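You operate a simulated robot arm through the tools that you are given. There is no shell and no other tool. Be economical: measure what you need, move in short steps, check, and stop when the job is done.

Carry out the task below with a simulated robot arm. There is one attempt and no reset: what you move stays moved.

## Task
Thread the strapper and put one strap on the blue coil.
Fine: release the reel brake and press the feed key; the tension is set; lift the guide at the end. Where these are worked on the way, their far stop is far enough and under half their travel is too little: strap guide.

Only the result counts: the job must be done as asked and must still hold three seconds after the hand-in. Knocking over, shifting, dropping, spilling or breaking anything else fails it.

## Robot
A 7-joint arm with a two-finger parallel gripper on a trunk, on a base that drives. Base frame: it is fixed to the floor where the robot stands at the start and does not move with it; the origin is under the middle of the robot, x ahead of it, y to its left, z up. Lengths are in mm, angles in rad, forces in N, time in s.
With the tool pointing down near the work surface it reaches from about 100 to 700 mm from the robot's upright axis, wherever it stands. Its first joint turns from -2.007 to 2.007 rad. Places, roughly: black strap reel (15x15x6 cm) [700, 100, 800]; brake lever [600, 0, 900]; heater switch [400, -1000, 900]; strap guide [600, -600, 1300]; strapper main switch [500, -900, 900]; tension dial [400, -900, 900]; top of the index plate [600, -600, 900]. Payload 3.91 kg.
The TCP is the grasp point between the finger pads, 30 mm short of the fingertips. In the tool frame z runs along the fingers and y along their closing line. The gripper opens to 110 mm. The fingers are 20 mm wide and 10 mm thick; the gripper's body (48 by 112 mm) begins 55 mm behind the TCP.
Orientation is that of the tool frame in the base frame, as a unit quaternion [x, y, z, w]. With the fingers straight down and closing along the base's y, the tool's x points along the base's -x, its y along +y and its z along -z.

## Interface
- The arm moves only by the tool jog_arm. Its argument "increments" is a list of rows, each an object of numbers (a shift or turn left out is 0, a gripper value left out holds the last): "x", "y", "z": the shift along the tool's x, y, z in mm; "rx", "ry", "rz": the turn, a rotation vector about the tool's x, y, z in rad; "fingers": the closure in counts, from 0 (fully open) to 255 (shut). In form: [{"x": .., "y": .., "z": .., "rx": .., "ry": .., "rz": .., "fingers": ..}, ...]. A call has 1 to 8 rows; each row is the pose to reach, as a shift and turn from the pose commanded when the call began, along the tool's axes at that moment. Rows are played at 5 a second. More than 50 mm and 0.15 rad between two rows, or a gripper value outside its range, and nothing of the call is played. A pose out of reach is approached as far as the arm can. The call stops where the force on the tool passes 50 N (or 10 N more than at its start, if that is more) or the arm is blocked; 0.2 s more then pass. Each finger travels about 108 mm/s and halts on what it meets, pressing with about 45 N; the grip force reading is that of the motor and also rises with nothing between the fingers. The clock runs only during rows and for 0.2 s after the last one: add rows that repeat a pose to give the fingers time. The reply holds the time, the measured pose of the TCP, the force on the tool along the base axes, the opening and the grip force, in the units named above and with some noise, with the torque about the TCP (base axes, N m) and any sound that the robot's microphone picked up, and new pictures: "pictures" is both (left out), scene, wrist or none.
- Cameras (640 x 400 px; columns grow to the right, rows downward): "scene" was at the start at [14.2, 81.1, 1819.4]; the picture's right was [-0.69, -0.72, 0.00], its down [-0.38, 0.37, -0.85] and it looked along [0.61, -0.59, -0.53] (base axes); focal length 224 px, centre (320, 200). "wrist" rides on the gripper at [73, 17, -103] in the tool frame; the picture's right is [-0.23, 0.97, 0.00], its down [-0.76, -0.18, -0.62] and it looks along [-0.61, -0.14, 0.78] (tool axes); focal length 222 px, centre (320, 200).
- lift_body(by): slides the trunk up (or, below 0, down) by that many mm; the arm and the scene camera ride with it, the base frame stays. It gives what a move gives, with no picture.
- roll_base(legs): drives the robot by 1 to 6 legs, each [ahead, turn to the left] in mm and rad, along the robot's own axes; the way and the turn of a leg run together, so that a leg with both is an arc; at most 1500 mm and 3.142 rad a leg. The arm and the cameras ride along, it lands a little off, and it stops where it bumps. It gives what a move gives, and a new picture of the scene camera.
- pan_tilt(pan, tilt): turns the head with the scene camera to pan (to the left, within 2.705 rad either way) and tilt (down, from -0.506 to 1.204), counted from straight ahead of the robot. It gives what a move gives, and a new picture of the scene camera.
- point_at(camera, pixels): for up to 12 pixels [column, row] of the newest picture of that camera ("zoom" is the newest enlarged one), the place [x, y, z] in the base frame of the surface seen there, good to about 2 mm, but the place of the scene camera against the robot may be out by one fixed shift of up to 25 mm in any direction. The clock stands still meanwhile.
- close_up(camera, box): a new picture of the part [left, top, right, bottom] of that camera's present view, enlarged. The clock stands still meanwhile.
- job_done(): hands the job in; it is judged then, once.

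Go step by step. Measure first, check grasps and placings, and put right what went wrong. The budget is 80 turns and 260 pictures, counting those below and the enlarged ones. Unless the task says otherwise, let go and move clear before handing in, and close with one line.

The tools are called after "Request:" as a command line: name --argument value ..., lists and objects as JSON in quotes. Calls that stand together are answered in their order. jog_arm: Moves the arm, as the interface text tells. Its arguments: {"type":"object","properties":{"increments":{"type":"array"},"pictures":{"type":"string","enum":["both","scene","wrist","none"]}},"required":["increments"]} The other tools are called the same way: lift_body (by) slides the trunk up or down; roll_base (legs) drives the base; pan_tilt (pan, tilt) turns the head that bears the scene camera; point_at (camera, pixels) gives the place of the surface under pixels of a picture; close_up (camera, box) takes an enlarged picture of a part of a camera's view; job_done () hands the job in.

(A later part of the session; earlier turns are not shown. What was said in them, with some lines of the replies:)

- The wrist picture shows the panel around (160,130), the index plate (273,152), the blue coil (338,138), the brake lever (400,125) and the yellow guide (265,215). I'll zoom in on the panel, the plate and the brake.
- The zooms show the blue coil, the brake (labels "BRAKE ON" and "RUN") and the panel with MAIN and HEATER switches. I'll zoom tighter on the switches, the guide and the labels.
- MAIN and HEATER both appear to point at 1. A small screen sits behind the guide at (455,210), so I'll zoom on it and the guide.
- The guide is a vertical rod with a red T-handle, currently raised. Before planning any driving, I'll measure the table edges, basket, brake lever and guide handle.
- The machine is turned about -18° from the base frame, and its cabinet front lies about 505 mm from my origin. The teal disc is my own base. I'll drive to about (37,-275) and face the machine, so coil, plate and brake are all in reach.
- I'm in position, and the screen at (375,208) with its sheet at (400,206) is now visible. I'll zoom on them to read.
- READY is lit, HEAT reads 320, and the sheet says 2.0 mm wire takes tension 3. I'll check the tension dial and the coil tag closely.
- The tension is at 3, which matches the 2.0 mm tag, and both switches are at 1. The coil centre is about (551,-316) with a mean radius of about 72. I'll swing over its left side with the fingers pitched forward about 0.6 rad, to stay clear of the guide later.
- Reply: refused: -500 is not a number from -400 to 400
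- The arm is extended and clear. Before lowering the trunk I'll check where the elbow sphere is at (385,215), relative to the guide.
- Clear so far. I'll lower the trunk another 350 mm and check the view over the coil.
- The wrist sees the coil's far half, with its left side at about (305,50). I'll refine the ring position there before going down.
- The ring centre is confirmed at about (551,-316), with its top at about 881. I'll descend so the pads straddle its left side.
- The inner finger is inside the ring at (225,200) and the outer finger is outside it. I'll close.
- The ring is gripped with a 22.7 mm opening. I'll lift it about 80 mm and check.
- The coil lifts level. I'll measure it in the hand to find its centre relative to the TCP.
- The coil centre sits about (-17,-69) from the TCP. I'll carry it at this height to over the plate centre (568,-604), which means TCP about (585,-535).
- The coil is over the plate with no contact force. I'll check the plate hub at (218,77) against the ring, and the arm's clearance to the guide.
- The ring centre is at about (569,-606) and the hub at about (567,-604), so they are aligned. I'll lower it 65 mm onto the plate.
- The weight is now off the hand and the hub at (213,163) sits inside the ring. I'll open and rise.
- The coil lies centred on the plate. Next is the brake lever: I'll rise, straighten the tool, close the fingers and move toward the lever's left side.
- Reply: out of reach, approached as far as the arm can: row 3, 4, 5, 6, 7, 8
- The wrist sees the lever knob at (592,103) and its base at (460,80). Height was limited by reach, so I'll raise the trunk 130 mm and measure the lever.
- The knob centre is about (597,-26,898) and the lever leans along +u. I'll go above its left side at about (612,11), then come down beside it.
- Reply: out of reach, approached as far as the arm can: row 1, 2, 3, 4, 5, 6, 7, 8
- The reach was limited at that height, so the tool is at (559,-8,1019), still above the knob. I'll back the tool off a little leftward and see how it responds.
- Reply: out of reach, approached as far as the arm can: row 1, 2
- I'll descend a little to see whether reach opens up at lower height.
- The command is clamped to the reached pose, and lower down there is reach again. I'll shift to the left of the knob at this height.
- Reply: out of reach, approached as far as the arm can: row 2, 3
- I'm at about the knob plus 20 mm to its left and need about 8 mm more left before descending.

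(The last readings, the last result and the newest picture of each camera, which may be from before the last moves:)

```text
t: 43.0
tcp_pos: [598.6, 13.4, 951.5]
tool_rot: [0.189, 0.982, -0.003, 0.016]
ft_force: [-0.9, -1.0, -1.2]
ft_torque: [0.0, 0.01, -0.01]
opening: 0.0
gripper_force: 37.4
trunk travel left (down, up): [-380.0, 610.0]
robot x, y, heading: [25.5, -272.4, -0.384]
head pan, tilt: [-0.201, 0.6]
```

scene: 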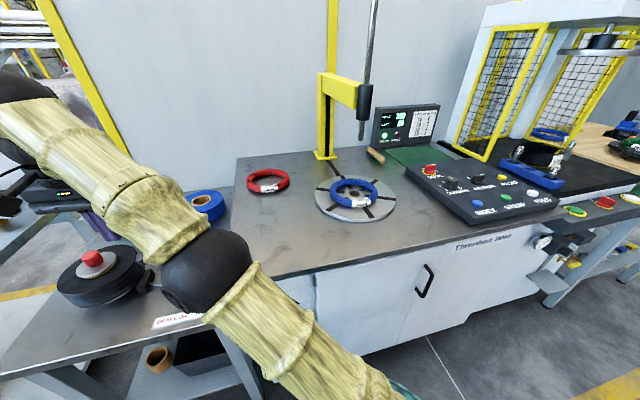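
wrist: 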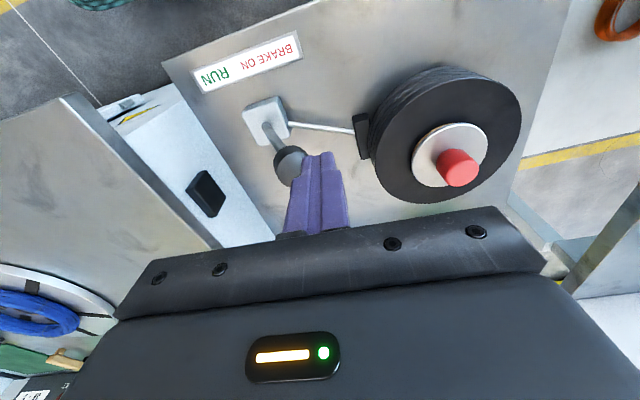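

Now left of the knob with clearance. I'll descend to knob height, moving forward about 12 mm.

Request:
jog_arm --increments '[{"x": -4, "z": 20}, {"x": -8, "z": 40}, {"x": -12, "z": 56}, {"x": -12, "z": 56}]' --pictures "wrist"

```text
t: 44.0
tcp_pos: [610.8, 8.1, 900.2]
tool_rot: [0.187, 0.982, -0.002, 0.019]
ft_force: [6.0, 10.7, 21.1]
ft_torque: [-0.27, 0.04, 0.08]
opening: 0.1
gripper_force: 37.8
trunk travel left (down, up): [-380.0, 610.0]
robot x, y, heading: [27.8, -278.3, -0.383]
head pan, tilt: [-0.201, 0.6]
```

wrist: 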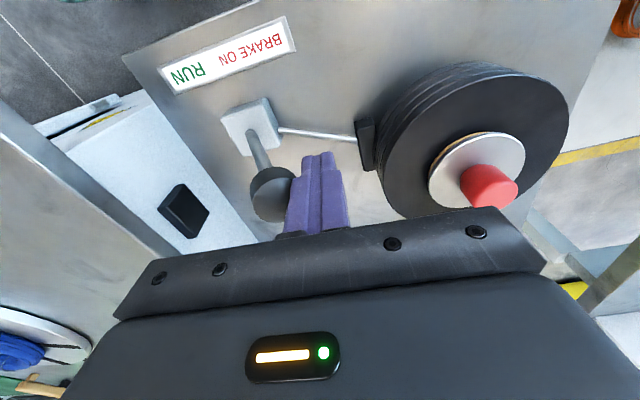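

The finger now touches the knob's left side, with force along +l and upward. I'll back up 4 mm and push the lever toward RUN.

Request:
jog_arm --increments '[{"y": -8, "z": -5}, {"x": -1, "y": -25, "z": -7}, {"x": -3, "y": -45, "z": -8}, {"x": -4, "y": -65, "z": -8}, {"x": -6, "y": -85, "z": -5}, {"x": -7, "y": -105, "z": 0}, {"x": -8, "y": -120, "z": 0}]' --pictures "wrist"

```text
t: 45.7
tcp_pos: [574.5, -95.3, 896.6]
tool_rot: [0.182, 0.983, 0.006, 0.02]
ft_force: [14.5, 13.9, -3.5]
ft_torque: [0.1, -0.07, 0.18]
opening: 0.0
gripper_force: 38.1
trunk travel left (down, up): [-380.0, 610.0]
robot x, y, heading: [24.2, -273.2, -0.381]
head pan, tilt: [-0.201, 0.6]
stopped in row 7: the force on the tool passed its limit at 53 N (the readings are from after the stop); the commanded pose is now the measured one
```

wrist: 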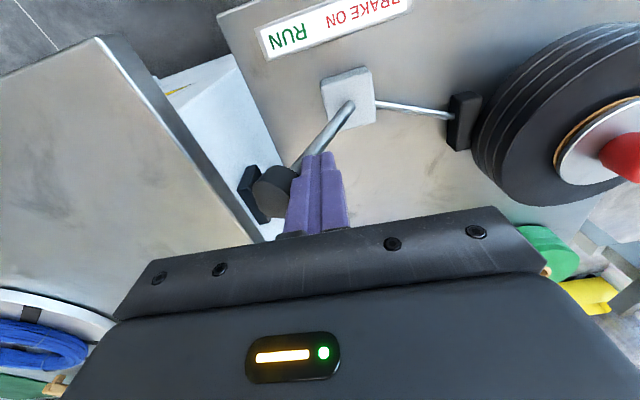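

The lever has reached its stop on the RUN side. I'll back off left, rise and verify.

Request:
jog_arm --increments '[{"y": 12}, {"y": 20, "z": -15}, {"y": 20, "z": -45, "x": 10}, {"y": 10, "z": -75, "x": 30}, {"y": -10, "z": -95, "x": 55}]' --pictures "both"

```text
t: 46.9
tcp_pos: [512.7, -87.9, 990.7]
tool_rot: [0.184, 0.983, 0.004, 0.018]
ft_force: [0.3, -0.7, -0.6]
ft_torque: [0.03, 0.01, 0.01]
opening: 0.0
gripper_force: 37.5
trunk travel left (down, up): [-380.0, 610.0]
robot x, y, heading: [24.1, -272.8, -0.378]
head pan, tilt: [-0.201, 0.6]
```

scene: 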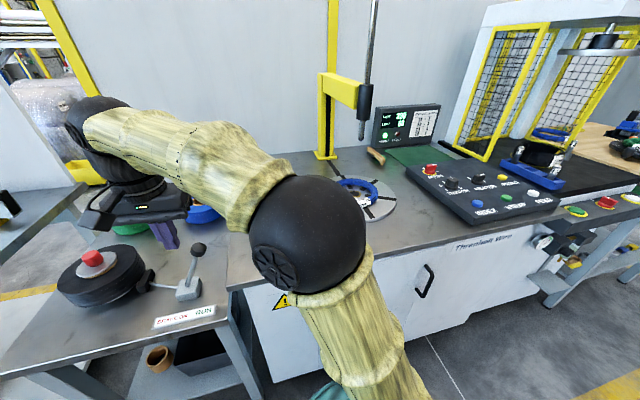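
wrist: 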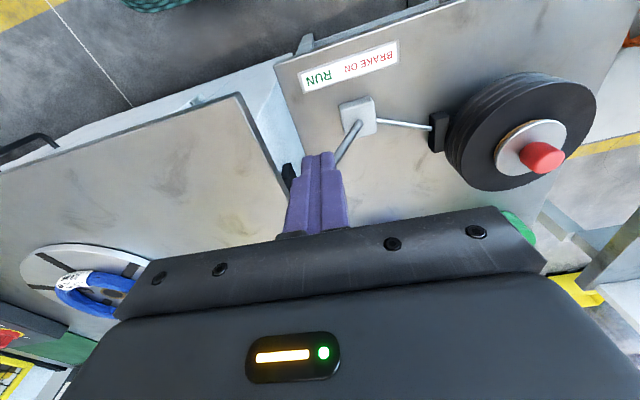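

The lever leans right to RUN and the brake is released. I'll raise the trunk and tuck the arm before driving right to a spot between the guide and the panel.

Request:
lift_body --by 400

Request:
jog_arm --increments '[{"x": 10, "y": -45}, {"x": 20, "y": -90}, {"x": 30, "y": -135}, {"x": 40, "y": -180}, {"x": 50, "y": -225}, {"x": 60, "y": -270}, {"x": 70, "y": -315}, {"x": 80, "y": -360}]' --pictures "none"

Request:
jog_arm --increments '[{"y": -45}, {"y": -90}, {"y": -135}, {"y": -180}, {"y": -220}]' --pictures "scene"

```text
t: 50.7
tcp_pos: [514.2, -89.6, 1390.4]
tool_rot: [0.184, 0.983, 0.003, 0.019]
ft_force: [0.1, 0.3, -0.1]
ft_torque: [0.02, -0.03, 0.03]
opening: 0.0
gripper_force: 37.9
trunk travel left (down, up): [-780.0, 210.0]
robot x, y, heading: [25.1, -277.5, -0.372]
head pan, tilt: [-0.201, 0.6]
```

```text
t: 52.5
tcp_pos: [309.5, -400.5, 1384.2]
tool_rot: [0.184, 0.983, 0.004, 0.018]
ft_force: [-0.4, -0.1, -0.4]
ft_torque: [0.03, 0.0, -0.02]
opening: 0.1
gripper_force: 37.5
trunk travel left (down, up): [-780.0, 210.0]
robot x, y, heading: [27.3, -272.1, -0.377]
head pan, tilt: [-0.201, 0.6]
```

```text
t: 53.7
tcp_pos: [230.7, -604.8, 1380.2]
tool_rot: [0.184, 0.983, 0.004, 0.018]
ft_force: [0.0, 0.3, -0.1]
ft_torque: [0.0, -0.02, -0.02]
opening: 0.1
gripper_force: 38.3
trunk travel left (down, up): [-780.0, 210.0]
robot x, y, heading: [25.0, -276.3, -0.379]
head pan, tilt: [-0.201, 0.6]
```

scene: 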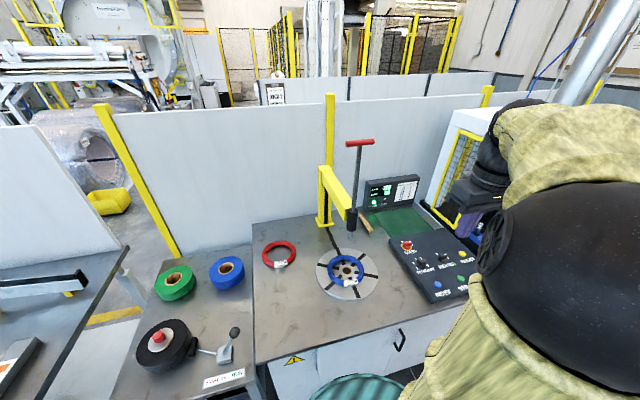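

The arm is tucked. I'll drive to about (-56,-560), facing the machine.

Request:
roll_base --legs '[[0, -1.471], [297, 0], [0, 1.537]]'

Request:
pan_tilt --pan 0.2 --tilt 0.55

```text
t: 66.7
tcp_pos: [181.5, -882.1, 1380.6]
tool_rot: [0.136, 0.991, 0.005, 0.019]
ft_force: [-0.3, 0.8, 0.4]
ft_torque: [-0.01, -0.02, 0.0]
opening: 0.0
gripper_force: 37.9
trunk travel left (down, up): [-780.0, 210.0]
robot x, y, heading: [-52.7, -571.1, -0.278]
head pan, tilt: [-0.201, 0.6]
```

scene: 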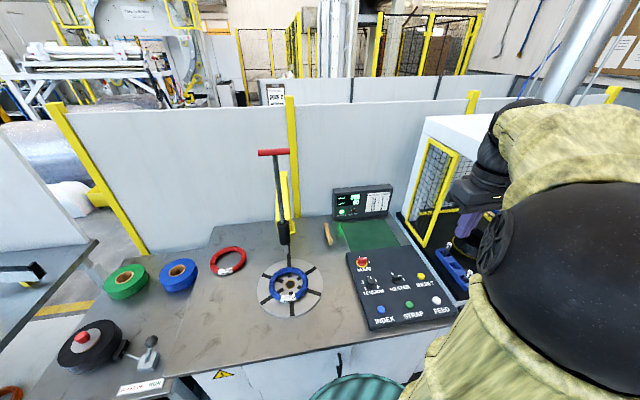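

```text
t: 67.6
tcp_pos: [182.1, -880.7, 1380.3]
tool_rot: [0.136, 0.991, 0.004, 0.02]
ft_force: [-0.4, -0.5, 0.8]
ft_torque: [0.01, -0.02, 0.0]
opening: 0.2
gripper_force: 37.5
trunk travel left (down, up): [-780.0, 210.0]
robot x, y, heading: [-53.0, -572.5, -0.278]
head pan, tilt: [0.201, 0.55]
```

scene: 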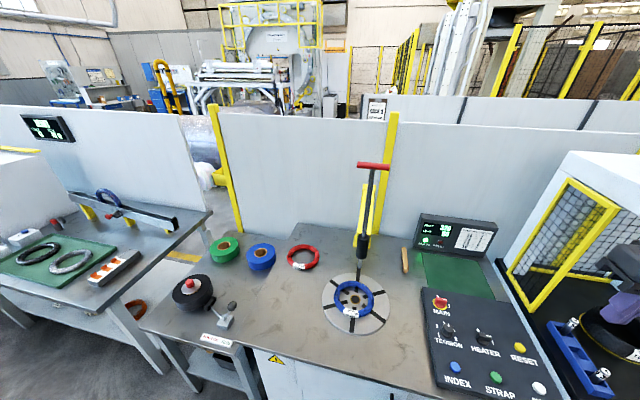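

I'm at (-53,-572), heading -0.278. I'll raise the trunk and bring the tool above and in front of the red T-handle at about (572,-606,1465), turning it 90° so the fingers can close across the bar.

Request:
lift_body --by 205

Request:
jog_arm --increments '[{"x": -26, "y": 40, "rz": -0.13}, {"x": -52, "y": 81, "rz": -0.26}, {"x": -78, "y": 121, "rz": -0.39}, {"x": -104, "y": 162, "rz": -0.52}, {"x": -130, "y": 202, "rz": -0.65}, {"x": -156, "y": 243, "rz": -0.78}, {"x": -182, "y": 283, "rz": -0.91}, {"x": -208, "y": 324, "rz": -1.04}]' --pictures "none"

Request:
jog_arm --increments '[{"rz": -0.14}, {"rz": -0.28}, {"rz": -0.42}, {"rz": -0.53}, {"rz": -0.53}]' --pictures "both"

```text
t: 69.8
tcp_pos: [181.2, -881.3, 1585.6]
tool_rot: [0.135, 0.991, 0.004, 0.019]
ft_force: [0.5, -0.5, -0.9]
ft_torque: [0.0, 0.0, 0.04]
opening: 0.0
gripper_force: 37.6
trunk travel left (down, up): [-985.0, 5.0]
robot x, y, heading: [-50.8, -575.1, -0.279]
head pan, tilt: [0.201, 0.55]
```

```text
t: 71.6
tcp_pos: [470.7, -627.0, 1599.3]
tool_rot: [-0.375, 0.927, -0.006, 0.018]
ft_force: [0.1, 0.2, -0.4]
ft_torque: [-0.05, 0.03, -0.02]
opening: 0.2
gripper_force: 37.7
trunk travel left (down, up): [-985.0, 5.0]
robot x, y, heading: [-52.8, -575.4, -0.281]
head pan, tilt: [0.201, 0.55]
```

```text
t: 72.8
tcp_pos: [468.4, -625.6, 1597.4]
tool_rot: [-0.603, 0.797, -0.011, 0.016]
ft_force: [0.4, 0.0, -0.6]
ft_torque: [0.02, -0.01, 0.01]
opening: 0.0
gripper_force: 37.8
trunk travel left (down, up): [-985.0, 5.0]
robot x, y, heading: [-52.2, -576.2, -0.277]
head pan, tilt: [0.201, 0.55]
```

scene: 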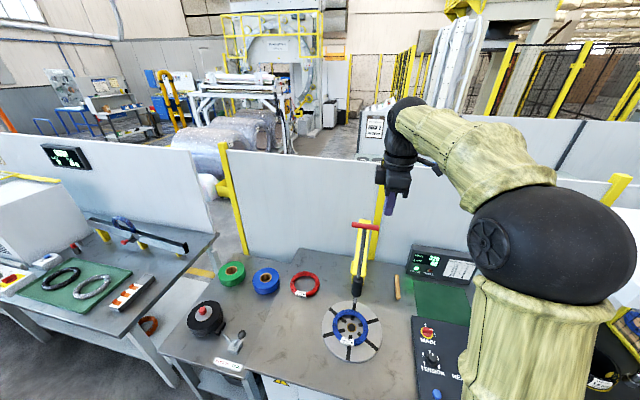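
wrist: 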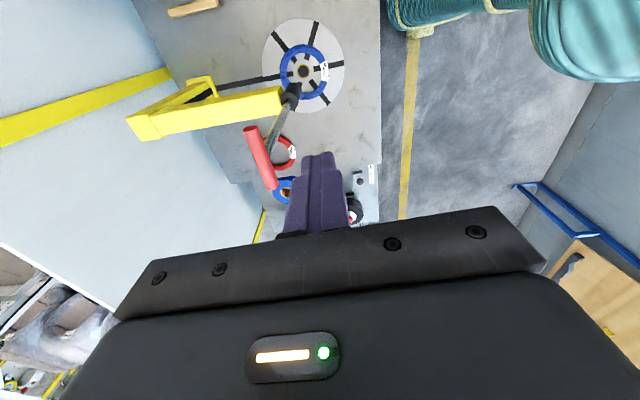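

The red handle is visible at (250,130)–(270,187) in the wrist view. I'll measure it.

Request:
point_at --camera "wrist" --pixels '[[250, 130], [256, 145], [260, 157], [265, 172], [271, 186], [254, 158], [268, 156], [278, 118], [290, 95]]'

```text
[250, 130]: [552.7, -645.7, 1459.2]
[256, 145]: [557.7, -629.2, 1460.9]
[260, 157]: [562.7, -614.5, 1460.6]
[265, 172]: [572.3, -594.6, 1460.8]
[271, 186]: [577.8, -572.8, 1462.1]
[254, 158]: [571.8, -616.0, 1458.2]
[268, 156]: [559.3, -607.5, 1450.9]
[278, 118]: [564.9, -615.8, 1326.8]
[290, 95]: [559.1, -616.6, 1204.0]
```

The bar centre is at about (566,-609) with its top at 1462. I'll open to about 50 mm and move over it, then down.

Request:
jog_arm --increments '[{"x": -11, "y": -22, "z": 10, "rz": 0.02, "fingers": 139}, {"x": -21, "y": -45, "z": 20, "rz": 0.04, "fingers": 139}, {"x": -32, "y": -67, "z": 30, "rz": 0.06, "fingers": 139}, {"x": -42.6, "y": -89.3, "z": 45, "rz": 0.06, "fingers": 139}, {"x": -42.6, "y": -89.3, "z": 55, "rz": 0.06, "fingers": 139}]' --pictures "wrist"

```text
t: 74.0
tcp_pos: [568.8, -608.0, 1547.7]
tool_rot: [-0.579, 0.815, -0.01, 0.017]
ft_force: [0.6, 0.5, 0.1]
ft_torque: [0.0, -0.03, 0.01]
opening: 50.3
gripper_force: 0.0
trunk travel left (down, up): [-985.0, 5.0]
robot x, y, heading: [-54.2, -576.0, -0.279]
head pan, tilt: [0.201, 0.55]
```

wrist: 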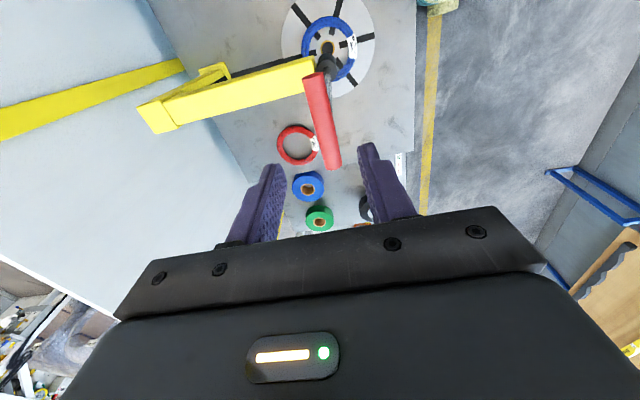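

The bar lies between the open fingers. I'll descend 83 mm so the pads straddle it.

Request:
jog_arm --increments '[{"z": 30}, {"z": 60, "y": 2}, {"z": 83, "y": 2}, {"z": 83, "y": 2}]' --pictures "wrist"

```text
t: 75.0
tcp_pos: [569.2, -607.7, 1462.0]
tool_rot: [-0.579, 0.815, -0.01, 0.017]
ft_force: [0.1, -0.7, 0.2]
ft_torque: [0.0, 0.03, -0.01]
opening: 49.9
gripper_force: 0.0
trunk travel left (down, up): [-985.0, 5.0]
robot x, y, heading: [-52.0, -576.6, -0.278]
head pan, tilt: [0.201, 0.55]
```

wrist: 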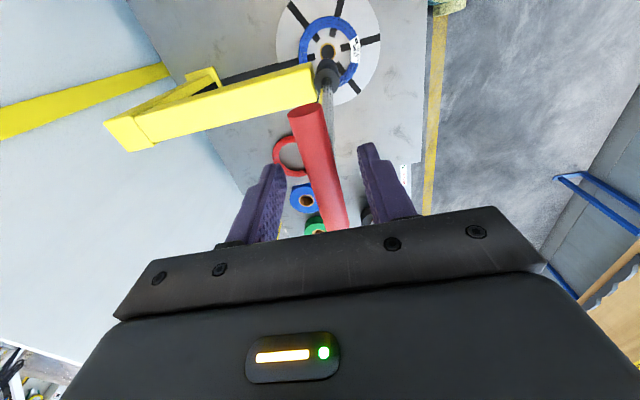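

The bar is between the pads. I'll grip it and draw it straight down 40 mm, correcting for the small tool tilt.

Request:
jog_arm --increments '[{"fingers": 255}, {"fingers": 255}, {"fingers": 255}, {"x": 0.2, "y": 0.5, "z": 13}, {"x": 0.4, "y": 1, "z": 27}, {"x": 0.5, "y": 1.5, "z": 40}, {"x": 0.5, "y": 1.5, "z": 40}]' --pictures "wrist"

```text
t: 76.6
tcp_pos: [567.5, -605.5, 1422.9]
tool_rot: [-0.58, 0.814, -0.01, 0.016]
ft_force: [-13.7, 4.7, -2.4]
ft_torque: [0.42, 0.0, 0.92]
opening: 17.7
gripper_force: 44.8
trunk travel left (down, up): [-985.0, 5.0]
robot x, y, heading: [-55.4, -574.7, -0.281]
head pan, tilt: [0.201, 0.55]
```

wrist: 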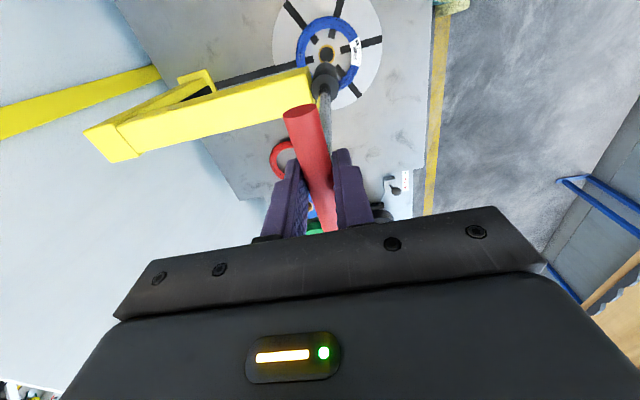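

The guide slides easily. I'll continue down with a slight backward correction.

Request:
jog_arm --increments '[{"x": 0, "y": 2}, {"x": 0.4, "y": 3, "z": 30}, {"x": 0.8, "y": 4, "z": 60}, {"x": 1.2, "y": 5, "z": 90}, {"x": 1.5, "y": 6, "z": 120}, {"x": 1.9, "y": 7.2, "z": 150}, {"x": 2.3, "y": 8.3, "z": 180}, {"x": 2.6, "y": 9.4, "z": 210}]' --pictures "both"

```text
t: 78.4
tcp_pos: [567.9, -606.8, 1234.2]
tool_rot: [-0.58, 0.814, -0.016, 0.026]
ft_force: [-17.8, 4.0, 30.1]
ft_torque: [-0.16, 2.19, 0.38]
opening: 18.1
gripper_force: 45.3
trunk travel left (down, up): [-985.0, 5.0]
robot x, y, heading: [-56.4, -572.8, -0.283]
head pan, tilt: [0.201, 0.55]
stopped in row 8: the force on the tool passed its limit at 87 N (the readings are from after the stop); the commanded pose is now the measured one
```

scene: 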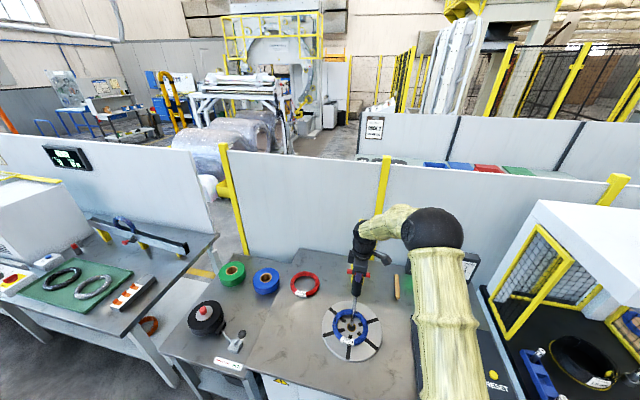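
wrist: 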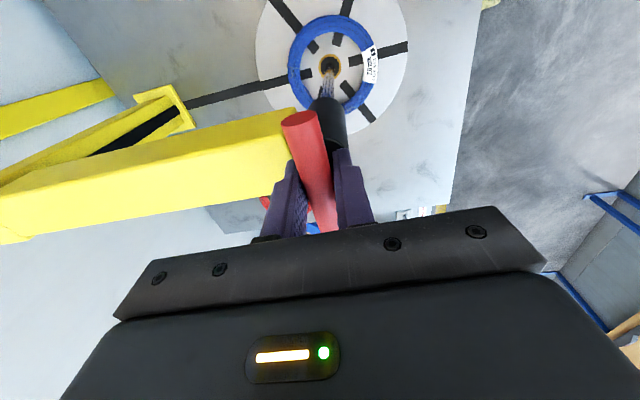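

The descent stopped with force at TCP 1234, and the fingertips at about 1204 may have met the bushing. I'll release, rise, and press the bar top with closed fingers to be sure of the far stop.

Request:
jog_arm --increments '[{"z": -2, "fingers": 139}, {"z": -2, "fingers": 139}, {"z": -2, "fingers": 139}, {"z": -30, "fingers": 139}, {"z": -60, "fingers": 139}, {"z": -60, "fingers": 255}, {"z": -60, "fingers": 255}]' --pictures "wrist"

```text
t: 80.0
tcp_pos: [569.4, -606.6, 1290.0]
tool_rot: [-0.579, 0.815, -0.017, 0.025]
ft_force: [-0.7, -0.8, -0.2]
ft_torque: [0.02, 0.01, 0.01]
opening: 0.0
gripper_force: 37.9
trunk travel left (down, up): [-985.0, 5.0]
robot x, y, heading: [-56.7, -572.5, -0.278]
head pan, tilt: [0.201, 0.55]
```

wrist: 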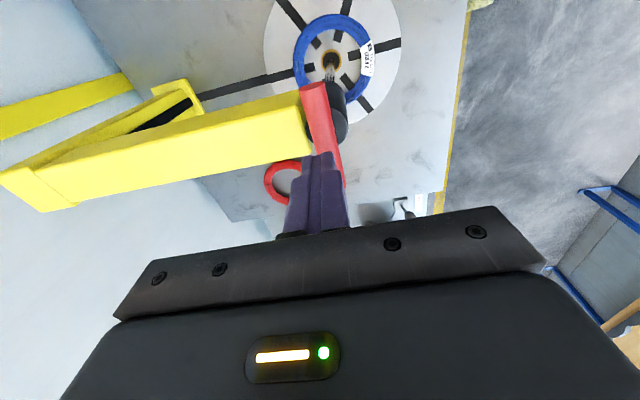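

The guide stays down. I'll press on the bar top.

Request:
jog_arm --increments '[{"z": 15}, {"z": 25, "y": 1}, {"z": 35, "y": 1}, {"z": 45, "y": 2}, {"z": 52, "y": 2}]' --pictures "wrist"

Request:
point_at --camera "wrist" --pixels '[[312, 90], [315, 110]]'

```text
t: 80.8
tcp_pos: [571.4, -608.7, 1270.7]
tool_rot: [-0.579, 0.814, -0.023, 0.032]
ft_force: [-14.1, 1.0, 22.5]
ft_torque: [-0.15, 0.64, -0.06]
opening: 0.0
gripper_force: 38.3
trunk travel left (down, up): [-985.0, 5.0]
robot x, y, heading: [-53.9, -569.6, -0.282]
head pan, tilt: [0.201, 0.55]
stopped in row 3: the force on the tool passed its limit at 60 N (the readings are from after the stop); the commanded pose is now the measured one
```

wrist: 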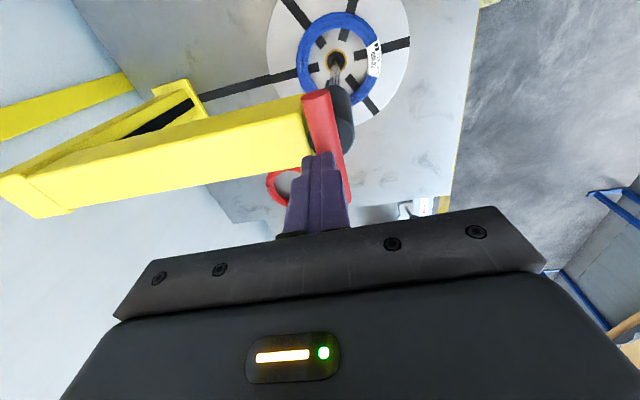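

```text
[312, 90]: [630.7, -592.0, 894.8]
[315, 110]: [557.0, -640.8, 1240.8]
```

It is firmly against its stop, with the bar top at about 1240 after about 221 mm of travel. Next are the keys: I'll rise and move right, toward FEED.

Request:
jog_arm --increments '[{"z": -45}, {"x": 43, "y": 16, "z": -50}, {"x": 86, "y": 32, "z": -50}, {"x": 130, "y": 48, "z": -50}, {"x": 174, "y": 65, "z": -50}, {"x": 218, "y": 81, "z": -50}, {"x": 262, "y": 98, "z": -50}, {"x": 306, "y": 114, "z": -50}]' --pictures "none"

Request:
jog_arm --increments '[{"x": 40, "y": 15}, {"x": 80, "y": 30}, {"x": 120, "y": 45}, {"x": 158, "y": 59}, {"x": 158, "y": 59}]' --pictures "none"

Request:
lift_body --by -280

Request:
jog_arm --increments '[{"x": 0}]' --pictures "both"

```text
t: 82.6
tcp_pos: [363.5, -864.5, 1302.4]
tool_rot: [-0.578, 0.815, -0.022, 0.032]
ft_force: [-0.6, 0.0, -0.1]
ft_torque: [0.0, -0.01, 0.01]
opening: 0.0
gripper_force: 38.0
trunk travel left (down, up): [-985.0, 5.0]
robot x, y, heading: [-54.4, -574.4, -0.278]
head pan, tilt: [0.201, 0.55]
```

```text
t: 83.8
tcp_pos: [257.8, -990.2, 1292.4]
tool_rot: [-0.578, 0.815, -0.021, 0.031]
ft_force: [-0.4, -0.4, -0.2]
ft_torque: [-0.02, 0.01, 0.0]
opening: 0.0
gripper_force: 37.6
trunk travel left (down, up): [-985.0, 5.0]
robot x, y, heading: [-52.5, -575.1, -0.283]
head pan, tilt: [0.201, 0.55]
```

```text
t: 86.6
tcp_pos: [257.2, -989.6, 1013.5]
tool_rot: [-0.579, 0.814, -0.021, 0.031]
ft_force: [0.3, 0.0, 0.5]
ft_torque: [0.02, 0.01, -0.01]
opening: 0.0
gripper_force: 38.0
trunk travel left (down, up): [-705.0, 285.0]
robot x, y, heading: [-54.1, -575.5, -0.278]
head pan, tilt: [0.201, 0.55]
```

```text
t: 87.0
tcp_pos: [257.5, -989.6, 1012.6]
tool_rot: [-0.579, 0.815, -0.021, 0.032]
ft_force: [0.2, 0.7, -0.5]
ft_torque: [0.01, 0.0, 0.0]
opening: 0.1
gripper_force: 37.4
trunk travel left (down, up): [-705.0, 285.0]
robot x, y, heading: [-53.2, -575.8, -0.279]
head pan, tilt: [0.201, 0.55]
```

scene: 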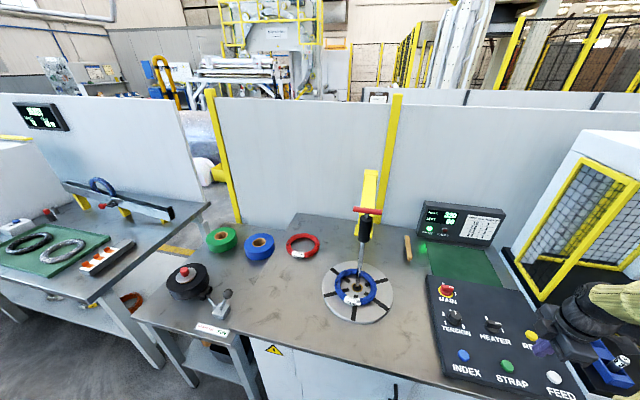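
wrist: 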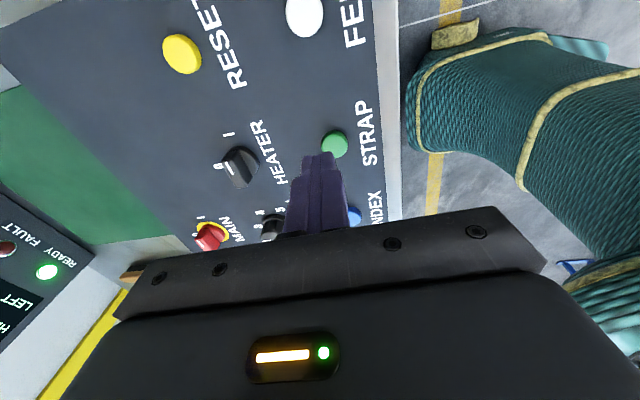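

The guide rod is down through the coil, READY is lit, and the keys are in the wrist view with FEED at (305,15) and STRAP at (335,145). I'll measure them.

Request:
point_at --camera "wrist" --pixels '[[305, 15], [305, 5], [291, 15], [320, 15], [335, 143], [345, 143], [325, 140], [270, 20], [270, 110]]'

Request:
close_up --camera "scene" --box '[320, 190, 520, 330]'

```text
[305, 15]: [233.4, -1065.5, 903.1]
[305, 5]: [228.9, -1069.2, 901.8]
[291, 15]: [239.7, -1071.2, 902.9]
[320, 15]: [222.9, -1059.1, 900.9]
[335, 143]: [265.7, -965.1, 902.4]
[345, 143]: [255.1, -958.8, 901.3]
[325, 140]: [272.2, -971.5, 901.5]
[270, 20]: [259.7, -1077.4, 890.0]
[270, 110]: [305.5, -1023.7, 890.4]
```

```text
2.86 times, centred on (420, 260) of scene
```

zoom: 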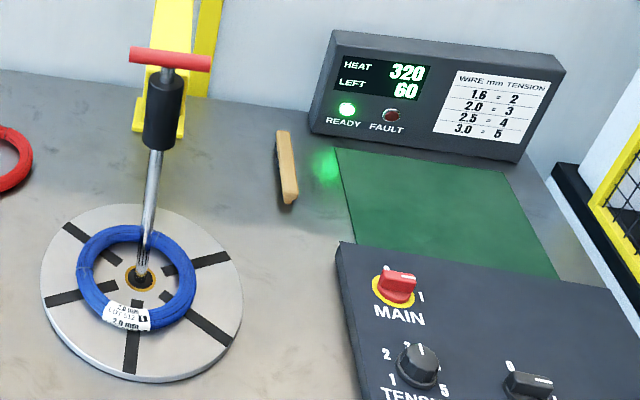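

FEED is at (233,-1063,902) and STRAP at (265,-963,902). I'll position over FEED with the tip about 12 mm above.

Request:
jog_arm --increments '[{"x": 40, "y": 3}, {"x": 80, "y": 6}, {"x": 80, "y": 6, "z": 35}, {"x": 80, "y": 6, "z": 67}, {"x": 80, "y": 6, "z": 67}]' --pictures "both"

```text
t: 88.2
tcp_pos: [229.0, -1064.2, 943.8]
tool_rot: [-0.58, 0.814, -0.021, 0.031]
ft_force: [0.1, -0.2, -0.8]
ft_torque: [-0.03, -0.01, 0.0]
opening: 0.0
gripper_force: 38.1
trunk travel left (down, up): [-705.0, 285.0]
robot x, y, heading: [-54.5, -574.4, -0.283]
head pan, tilt: [0.201, 0.55]
```

scene: 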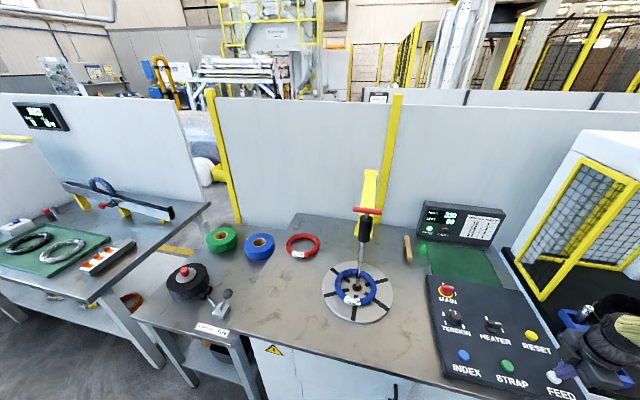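
wrist: 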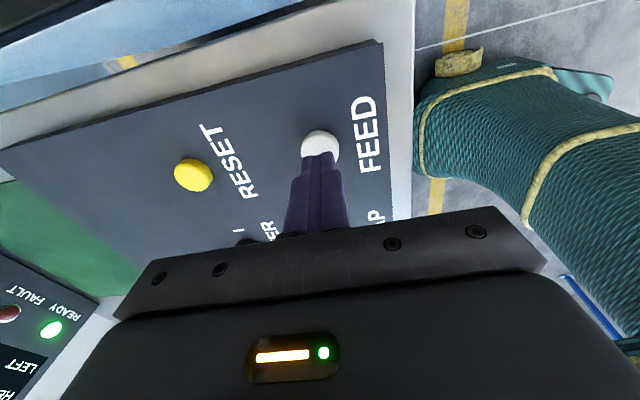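

The tip is above FEED. I'll press it down and release.

Request:
jog_arm --increments '[{"z": 8}, {"z": 13}, {"z": 17}, {"z": 19}, {"z": 19}, {"z": 0}, {"z": -10}, {"z": -10}]' --pictures "scene"

Request:
close_up --camera "scene" --box '[320, 190, 520, 330]'

```text
t: 90.0
tcp_pos: [230.0, -1062.7, 955.0]
tool_rot: [-0.579, 0.814, -0.022, 0.031]
ft_force: [-0.1, -0.5, 0.4]
ft_torque: [0.0, 0.03, 0.0]
opening: 0.1
gripper_force: 37.9
trunk travel left (down, up): [-705.0, 285.0]
robot x, y, heading: [-55.2, -575.2, -0.281]
head pan, tilt: [0.201, 0.55]
heard: click
```

scene: 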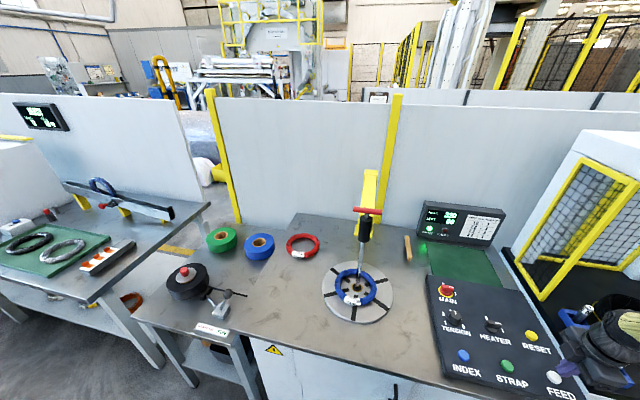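

```text
2.86 times, centred on (420, 260) of scene
```

zoom: 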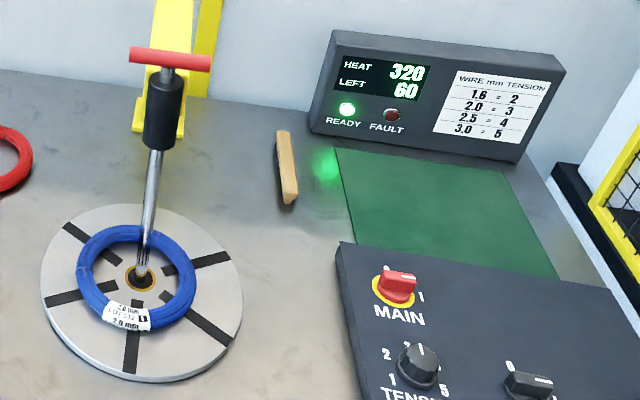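

A click was heard, with no fault shown. The brake lever at (225,300) looks different, so I'll zoom there.

Request:
close_up --camera "scene" --box '[160, 250, 280, 350]'

Request:
close_up --camera "scene" --box '[410, 195, 470, 245]'

```text
4.00 times, centred on (220, 300) of scene
```

zoom: 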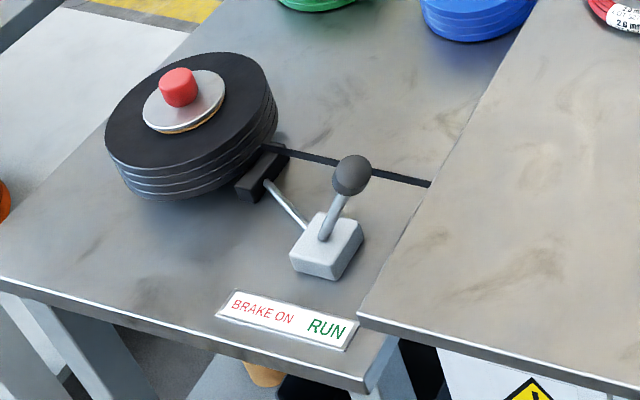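

```text
8.00 times, centred on (440, 220) of scene
```

zoom: 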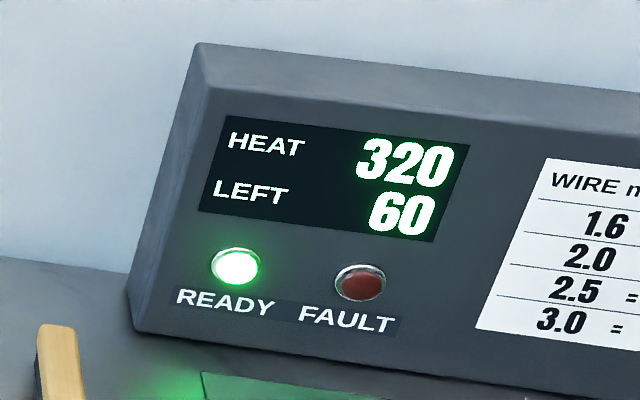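

The feed worked: a strap now runs from the reel into the machine, READY is on and there is no fault. I'll move over STRAP at (265,-963).

Request:
jog_arm --increments '[{"x": -35}, {"x": -70, "y": 1}, {"x": -105, "y": 2}, {"x": -105, "y": 3, "z": 8}, {"x": -105, "y": 3, "z": 8}]' --pictures "wrist"

```text
t: 91.2
tcp_pos: [260.8, -962.4, 949.2]
tool_rot: [-0.578, 0.815, -0.021, 0.032]
ft_force: [-0.2, 0.1, 0.2]
ft_torque: [-0.03, 0.01, 0.03]
opening: 0.2
gripper_force: 38.1
trunk travel left (down, up): [-705.0, 285.0]
robot x, y, heading: [-52.3, -573.1, -0.279]
head pan, tilt: [0.201, 0.55]
```

wrist: 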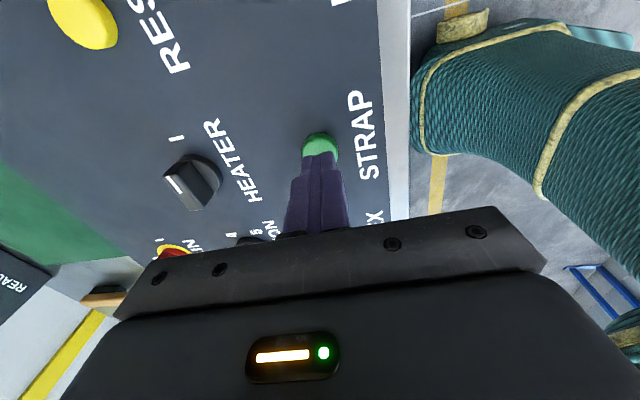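

The tip is over STRAP. I'll press it once and release.

Request:
jog_arm --increments '[{"z": 13}, {"z": 18}, {"z": 22}, {"z": 24}, {"z": 24}, {"z": 5}, {"z": -15}, {"z": -15}]' --pictures "scene"

Request:
close_up --camera "scene" --box '[320, 190, 520, 330]'

```text
t: 93.0
tcp_pos: [260.7, -964.2, 961.8]
tool_rot: [-0.58, 0.814, -0.021, 0.032]
ft_force: [-0.6, 0.5, -0.5]
ft_torque: [0.01, 0.0, 0.02]
opening: 0.0
gripper_force: 37.4
trunk travel left (down, up): [-705.0, 285.0]
robot x, y, heading: [-55.2, -574.3, -0.286]
head pan, tilt: [0.201, 0.55]
heard: click
```

scene: 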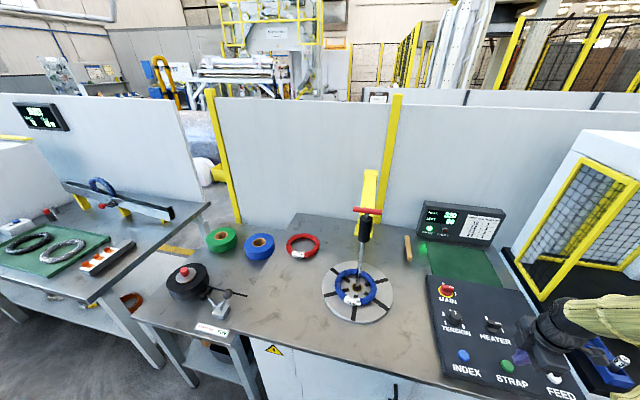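

```text
2.86 times, centred on (420, 260) of scene
```

zoom: 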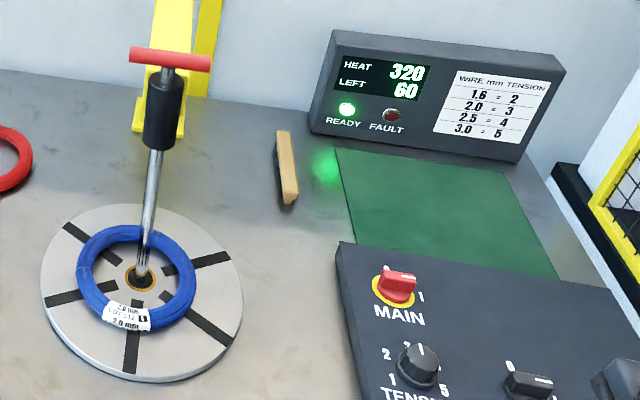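

LEFT still reads 60 with no fault. I'll wait a little for the cycle to run and look again.

Request:
jog_arm --increments '[{"x": 0}, {"x": 0}, {"x": 0}, {"x": 0}, {"x": 0}, {"x": 0}, {"x": 0}, {"x": 0}]' --pictures "scene"

Request:
close_up --camera "scene" --box '[320, 190, 520, 330]'

Request:
close_up --camera "scene" --box '[310, 245, 410, 330]'

```text
t: 94.8
tcp_pos: [259.4, -964.6, 962.7]
tool_rot: [-0.579, 0.814, -0.022, 0.032]
ft_force: [-0.3, -0.2, 0.1]
ft_torque: [0.03, 0.01, 0.02]
opening: 0.0
gripper_force: 37.7
trunk travel left (down, up): [-705.0, 285.0]
robot x, y, heading: [-55.5, -577.0, -0.281]
head pan, tilt: [0.201, 0.55]
```

scene: 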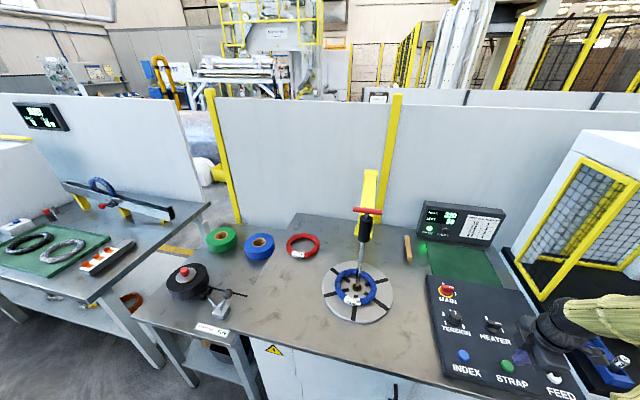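

```text
2.86 times, centred on (420, 260) of scene
```

zoom: 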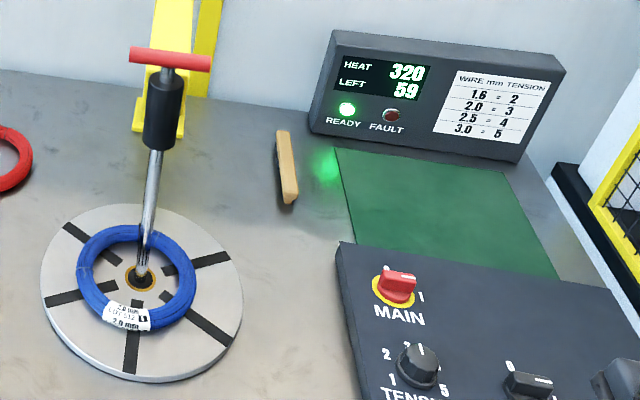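

```text
4.71 times, centred on (360, 288) of scene
```

zoom: 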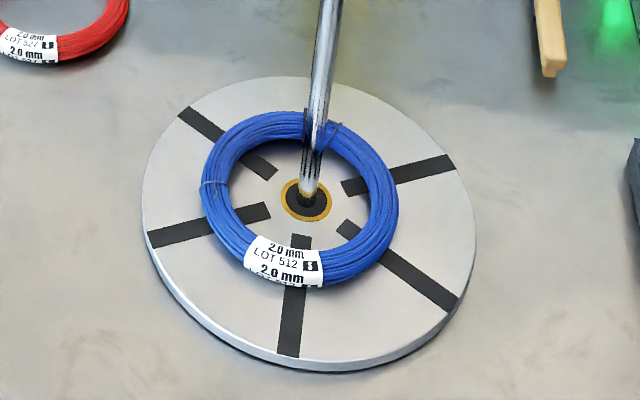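

LEFT now reads 59, and a dark band is on the coil's rear at (310,130), so one strap is on. Now I'll raise the trunk and return to the handle to lift the guide.

Request:
lift_body --by 285

Request:
jog_arm --increments '[{"z": -45}, {"x": -46, "y": -17, "z": -50, "rx": -0.01}, {"x": -90, "y": -34, "z": -55, "rx": -0.02, "ry": 0.005}, {"x": -134, "y": -51, "z": -60, "rx": -0.03, "ry": 0.01}, {"x": -178, "y": -68, "z": -60, "rx": -0.04, "ry": 0.015}, {"x": -223, "y": -86, "z": -60, "rx": -0.05, "ry": 0.02}, {"x": -268, "y": -104, "z": -60, "rx": -0.06, "ry": 0.025}, {"x": -313, "y": -121, "z": -60, "rx": -0.073, "ry": 0.025}]' --pictures "none"

Request:
jog_arm --increments '[{"fingers": 139}, {"fingers": 139}, {"fingers": 139}]' --pictures "wrist"

```text
t: 97.7
tcp_pos: [260.9, -964.2, 1247.7]
tool_rot: [-0.579, 0.814, -0.021, 0.032]
ft_force: [-1.4, 0.5, -0.3]
ft_torque: [0.03, -0.02, 0.03]
opening: 0.0
gripper_force: 37.2
trunk travel left (down, up): [-990.0, 0.0]
robot x, y, heading: [-50.0, -574.6, -0.284]
head pan, tilt: [0.201, 0.55]
```

```text
t: 99.5
tcp_pos: [473.1, -708.8, 1323.6]
tool_rot: [-0.579, 0.815, 0.001, -0.001]
ft_force: [0.8, -0.1, -0.3]
ft_torque: [-0.01, 0.01, 0.01]
opening: 0.0
gripper_force: 37.8
trunk travel left (down, up): [-990.0, 0.0]
robot x, y, heading: [-55.6, -572.0, -0.281]
head pan, tilt: [0.201, 0.55]
```

```text
t: 100.3
tcp_pos: [471.6, -710.7, 1322.8]
tool_rot: [-0.579, 0.815, 0.001, 0.001]
ft_force: [0.0, -0.3, 0.2]
ft_torque: [0.0, 0.01, 0.01]
opening: 50.1
gripper_force: 0.0
trunk travel left (down, up): [-990.0, 0.0]
robot x, y, heading: [-54.1, -570.6, -0.277]
head pan, tilt: [0.201, 0.55]
```

wrist: 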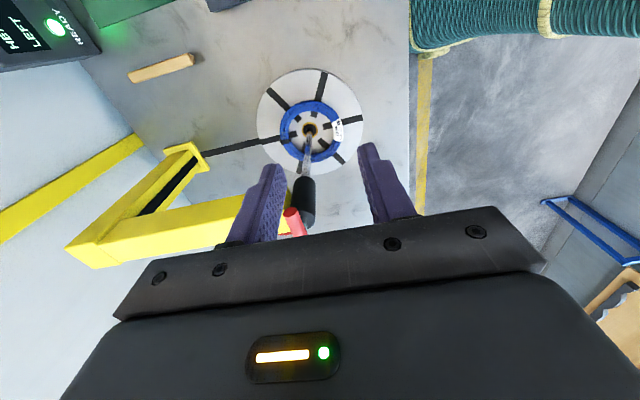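

The tool is vertical and open. I'll move over the bar at (566,-608).

Request:
jog_arm --increments '[{"x": -43, "y": -18}, {"x": -86, "y": -37}, {"x": -128, "y": -55}, {"x": -128, "y": -55}]' --pictures "wrist"

Request:
point_at --camera "wrist" --pixels '[[320, 95], [325, 120], [328, 140], [332, 155]]'

```text
t: 101.3
tcp_pos: [565.8, -608.1, 1326.3]
tool_rot: [-0.579, 0.815, 0.001, 0.0]
ft_force: [-0.7, -0.5, 0.9]
ft_torque: [0.02, -0.02, -0.02]
opening: 50.4
gripper_force: 0.1
trunk travel left (down, up): [-990.0, 0.0]
robot x, y, heading: [-53.8, -578.6, -0.281]
head pan, tilt: [0.201, 0.55]
```

wrist: 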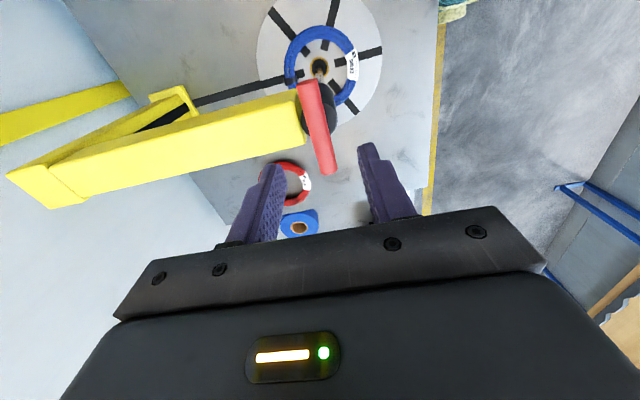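

```text
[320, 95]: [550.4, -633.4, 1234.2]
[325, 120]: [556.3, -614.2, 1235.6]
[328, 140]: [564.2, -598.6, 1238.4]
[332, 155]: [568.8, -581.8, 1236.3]
```

The bar top is at about 1238, between the fingers. I'll descend 82 mm and grip.

Request:
jog_arm --increments '[{"y": 2, "z": 40}, {"y": 2, "z": 70}, {"y": 2, "z": 82}, {"y": 2, "z": 82, "fingers": 255}, {"y": 2, "z": 82, "fingers": 255}, {"y": 2, "z": 82, "fingers": 255}]' --pictures "wrist"

```text
t: 102.7
tcp_pos: [568.8, -606.1, 1243.0]
tool_rot: [-0.58, 0.815, 0.0, 0.002]
ft_force: [18.2, -4.9, 6.7]
ft_torque: [0.04, -0.34, 1.01]
opening: 17.8
gripper_force: 45.0
trunk travel left (down, up): [-990.0, 0.0]
robot x, y, heading: [-53.9, -574.2, -0.281]
head pan, tilt: [0.201, 0.55]
```

wrist: 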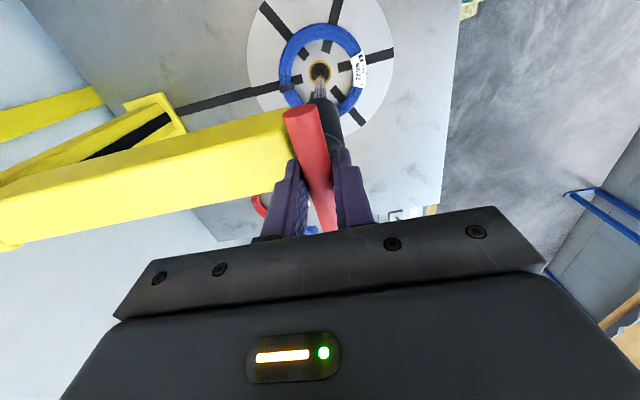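

The bar is gripped. I'll lift the guide straight up about 222 mm, with a small forward relief.

Request:
jog_arm --increments '[{"y": -3, "z": -10}, {"y": -3, "z": -45}, {"y": -3, "z": -80}, {"y": -3, "z": -115}, {"y": -3, "z": -150}, {"y": -3, "z": -185}, {"y": -3, "z": -215}, {"y": -3, "z": -224}]' --pictures "both"

```text
t: 104.5
tcp_pos: [567.8, -606.1, 1464.0]
tool_rot: [-0.579, 0.815, 0.004, -0.005]
ft_force: [-5.9, 2.2, -29.5]
ft_torque: [0.01, 0.05, 0.91]
opening: 18.2
gripper_force: 44.6
trunk travel left (down, up): [-990.0, 0.0]
robot x, y, heading: [-50.6, -568.4, -0.275]
head pan, tilt: [0.201, 0.55]
```

scene: 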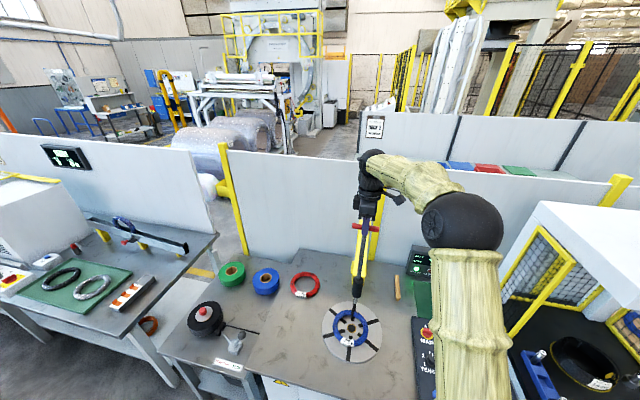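
wrist: 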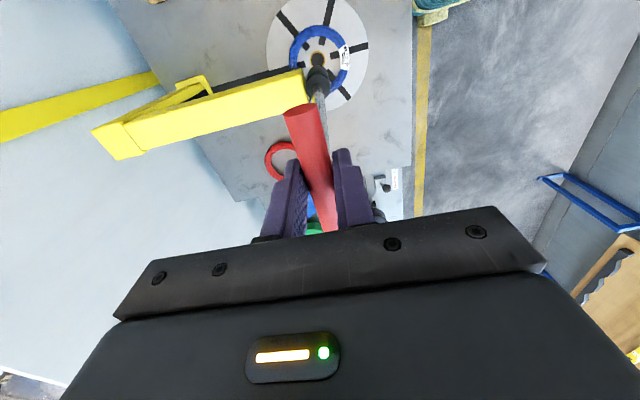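

The guide is at its top stop, with about 30 N downward on the tool. I'll release, rise and move back clear.

Request:
jog_arm --increments '[{"z": 1, "fingers": 139}, {"z": 1, "fingers": 139}, {"z": 1, "fingers": 139}, {"z": -35, "fingers": 139}, {"z": -70, "fingers": 139}, {"y": 45, "z": -75}, {"y": 90, "z": -75}, {"y": 135, "x": 15, "z": -75}]' --pictures "scene"

Request:
close_up --camera "scene" --box '[310, 210, 450, 370]'

Request:
close_up --camera "scene" --box '[310, 300, 400, 370]'

```text
t: 106.3
tcp_pos: [428.8, -575.6, 1542.0]
tool_rot: [-0.58, 0.815, 0.0, 0.002]
ft_force: [-1.2, -0.1, 0.0]
ft_torque: [0.02, -0.04, 0.0]
opening: 50.0
gripper_force: 0.0
trunk travel left (down, up): [-990.0, 0.0]
robot x, y, heading: [-54.4, -576.0, -0.279]
head pan, tilt: [0.201, 0.55]
```

scene: 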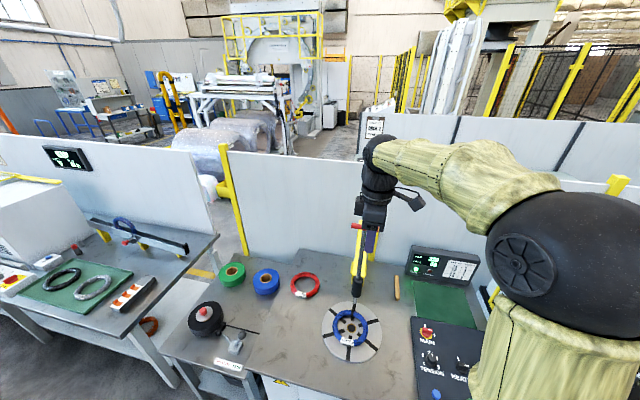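

```text
2.50 times, centred on (380, 290) of scene
```

zoom: 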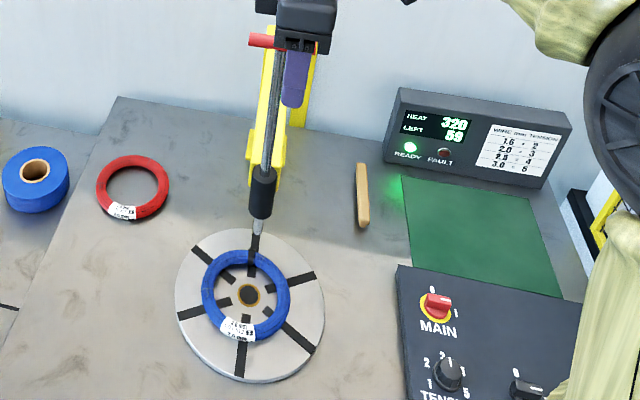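

```text
5.71 times, centred on (355, 335) of scene
```

zoom: 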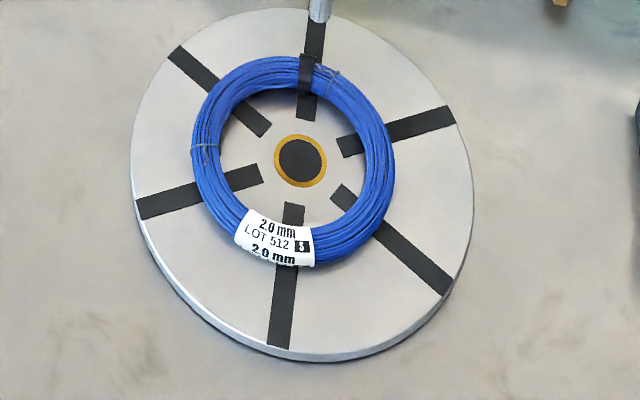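

The close-up shows one black strap around the coil at (307,75), LEFT at 59, READY lit with no fault, and the guide raised. The arm is clear, so I'm handing in.

Request:
job_done

```text
The job is handed in.
```

The strapper is threaded and the blue coil carries one strap; the reel brake is at RUN, the guide is back up, and the coil is still on the index plate.
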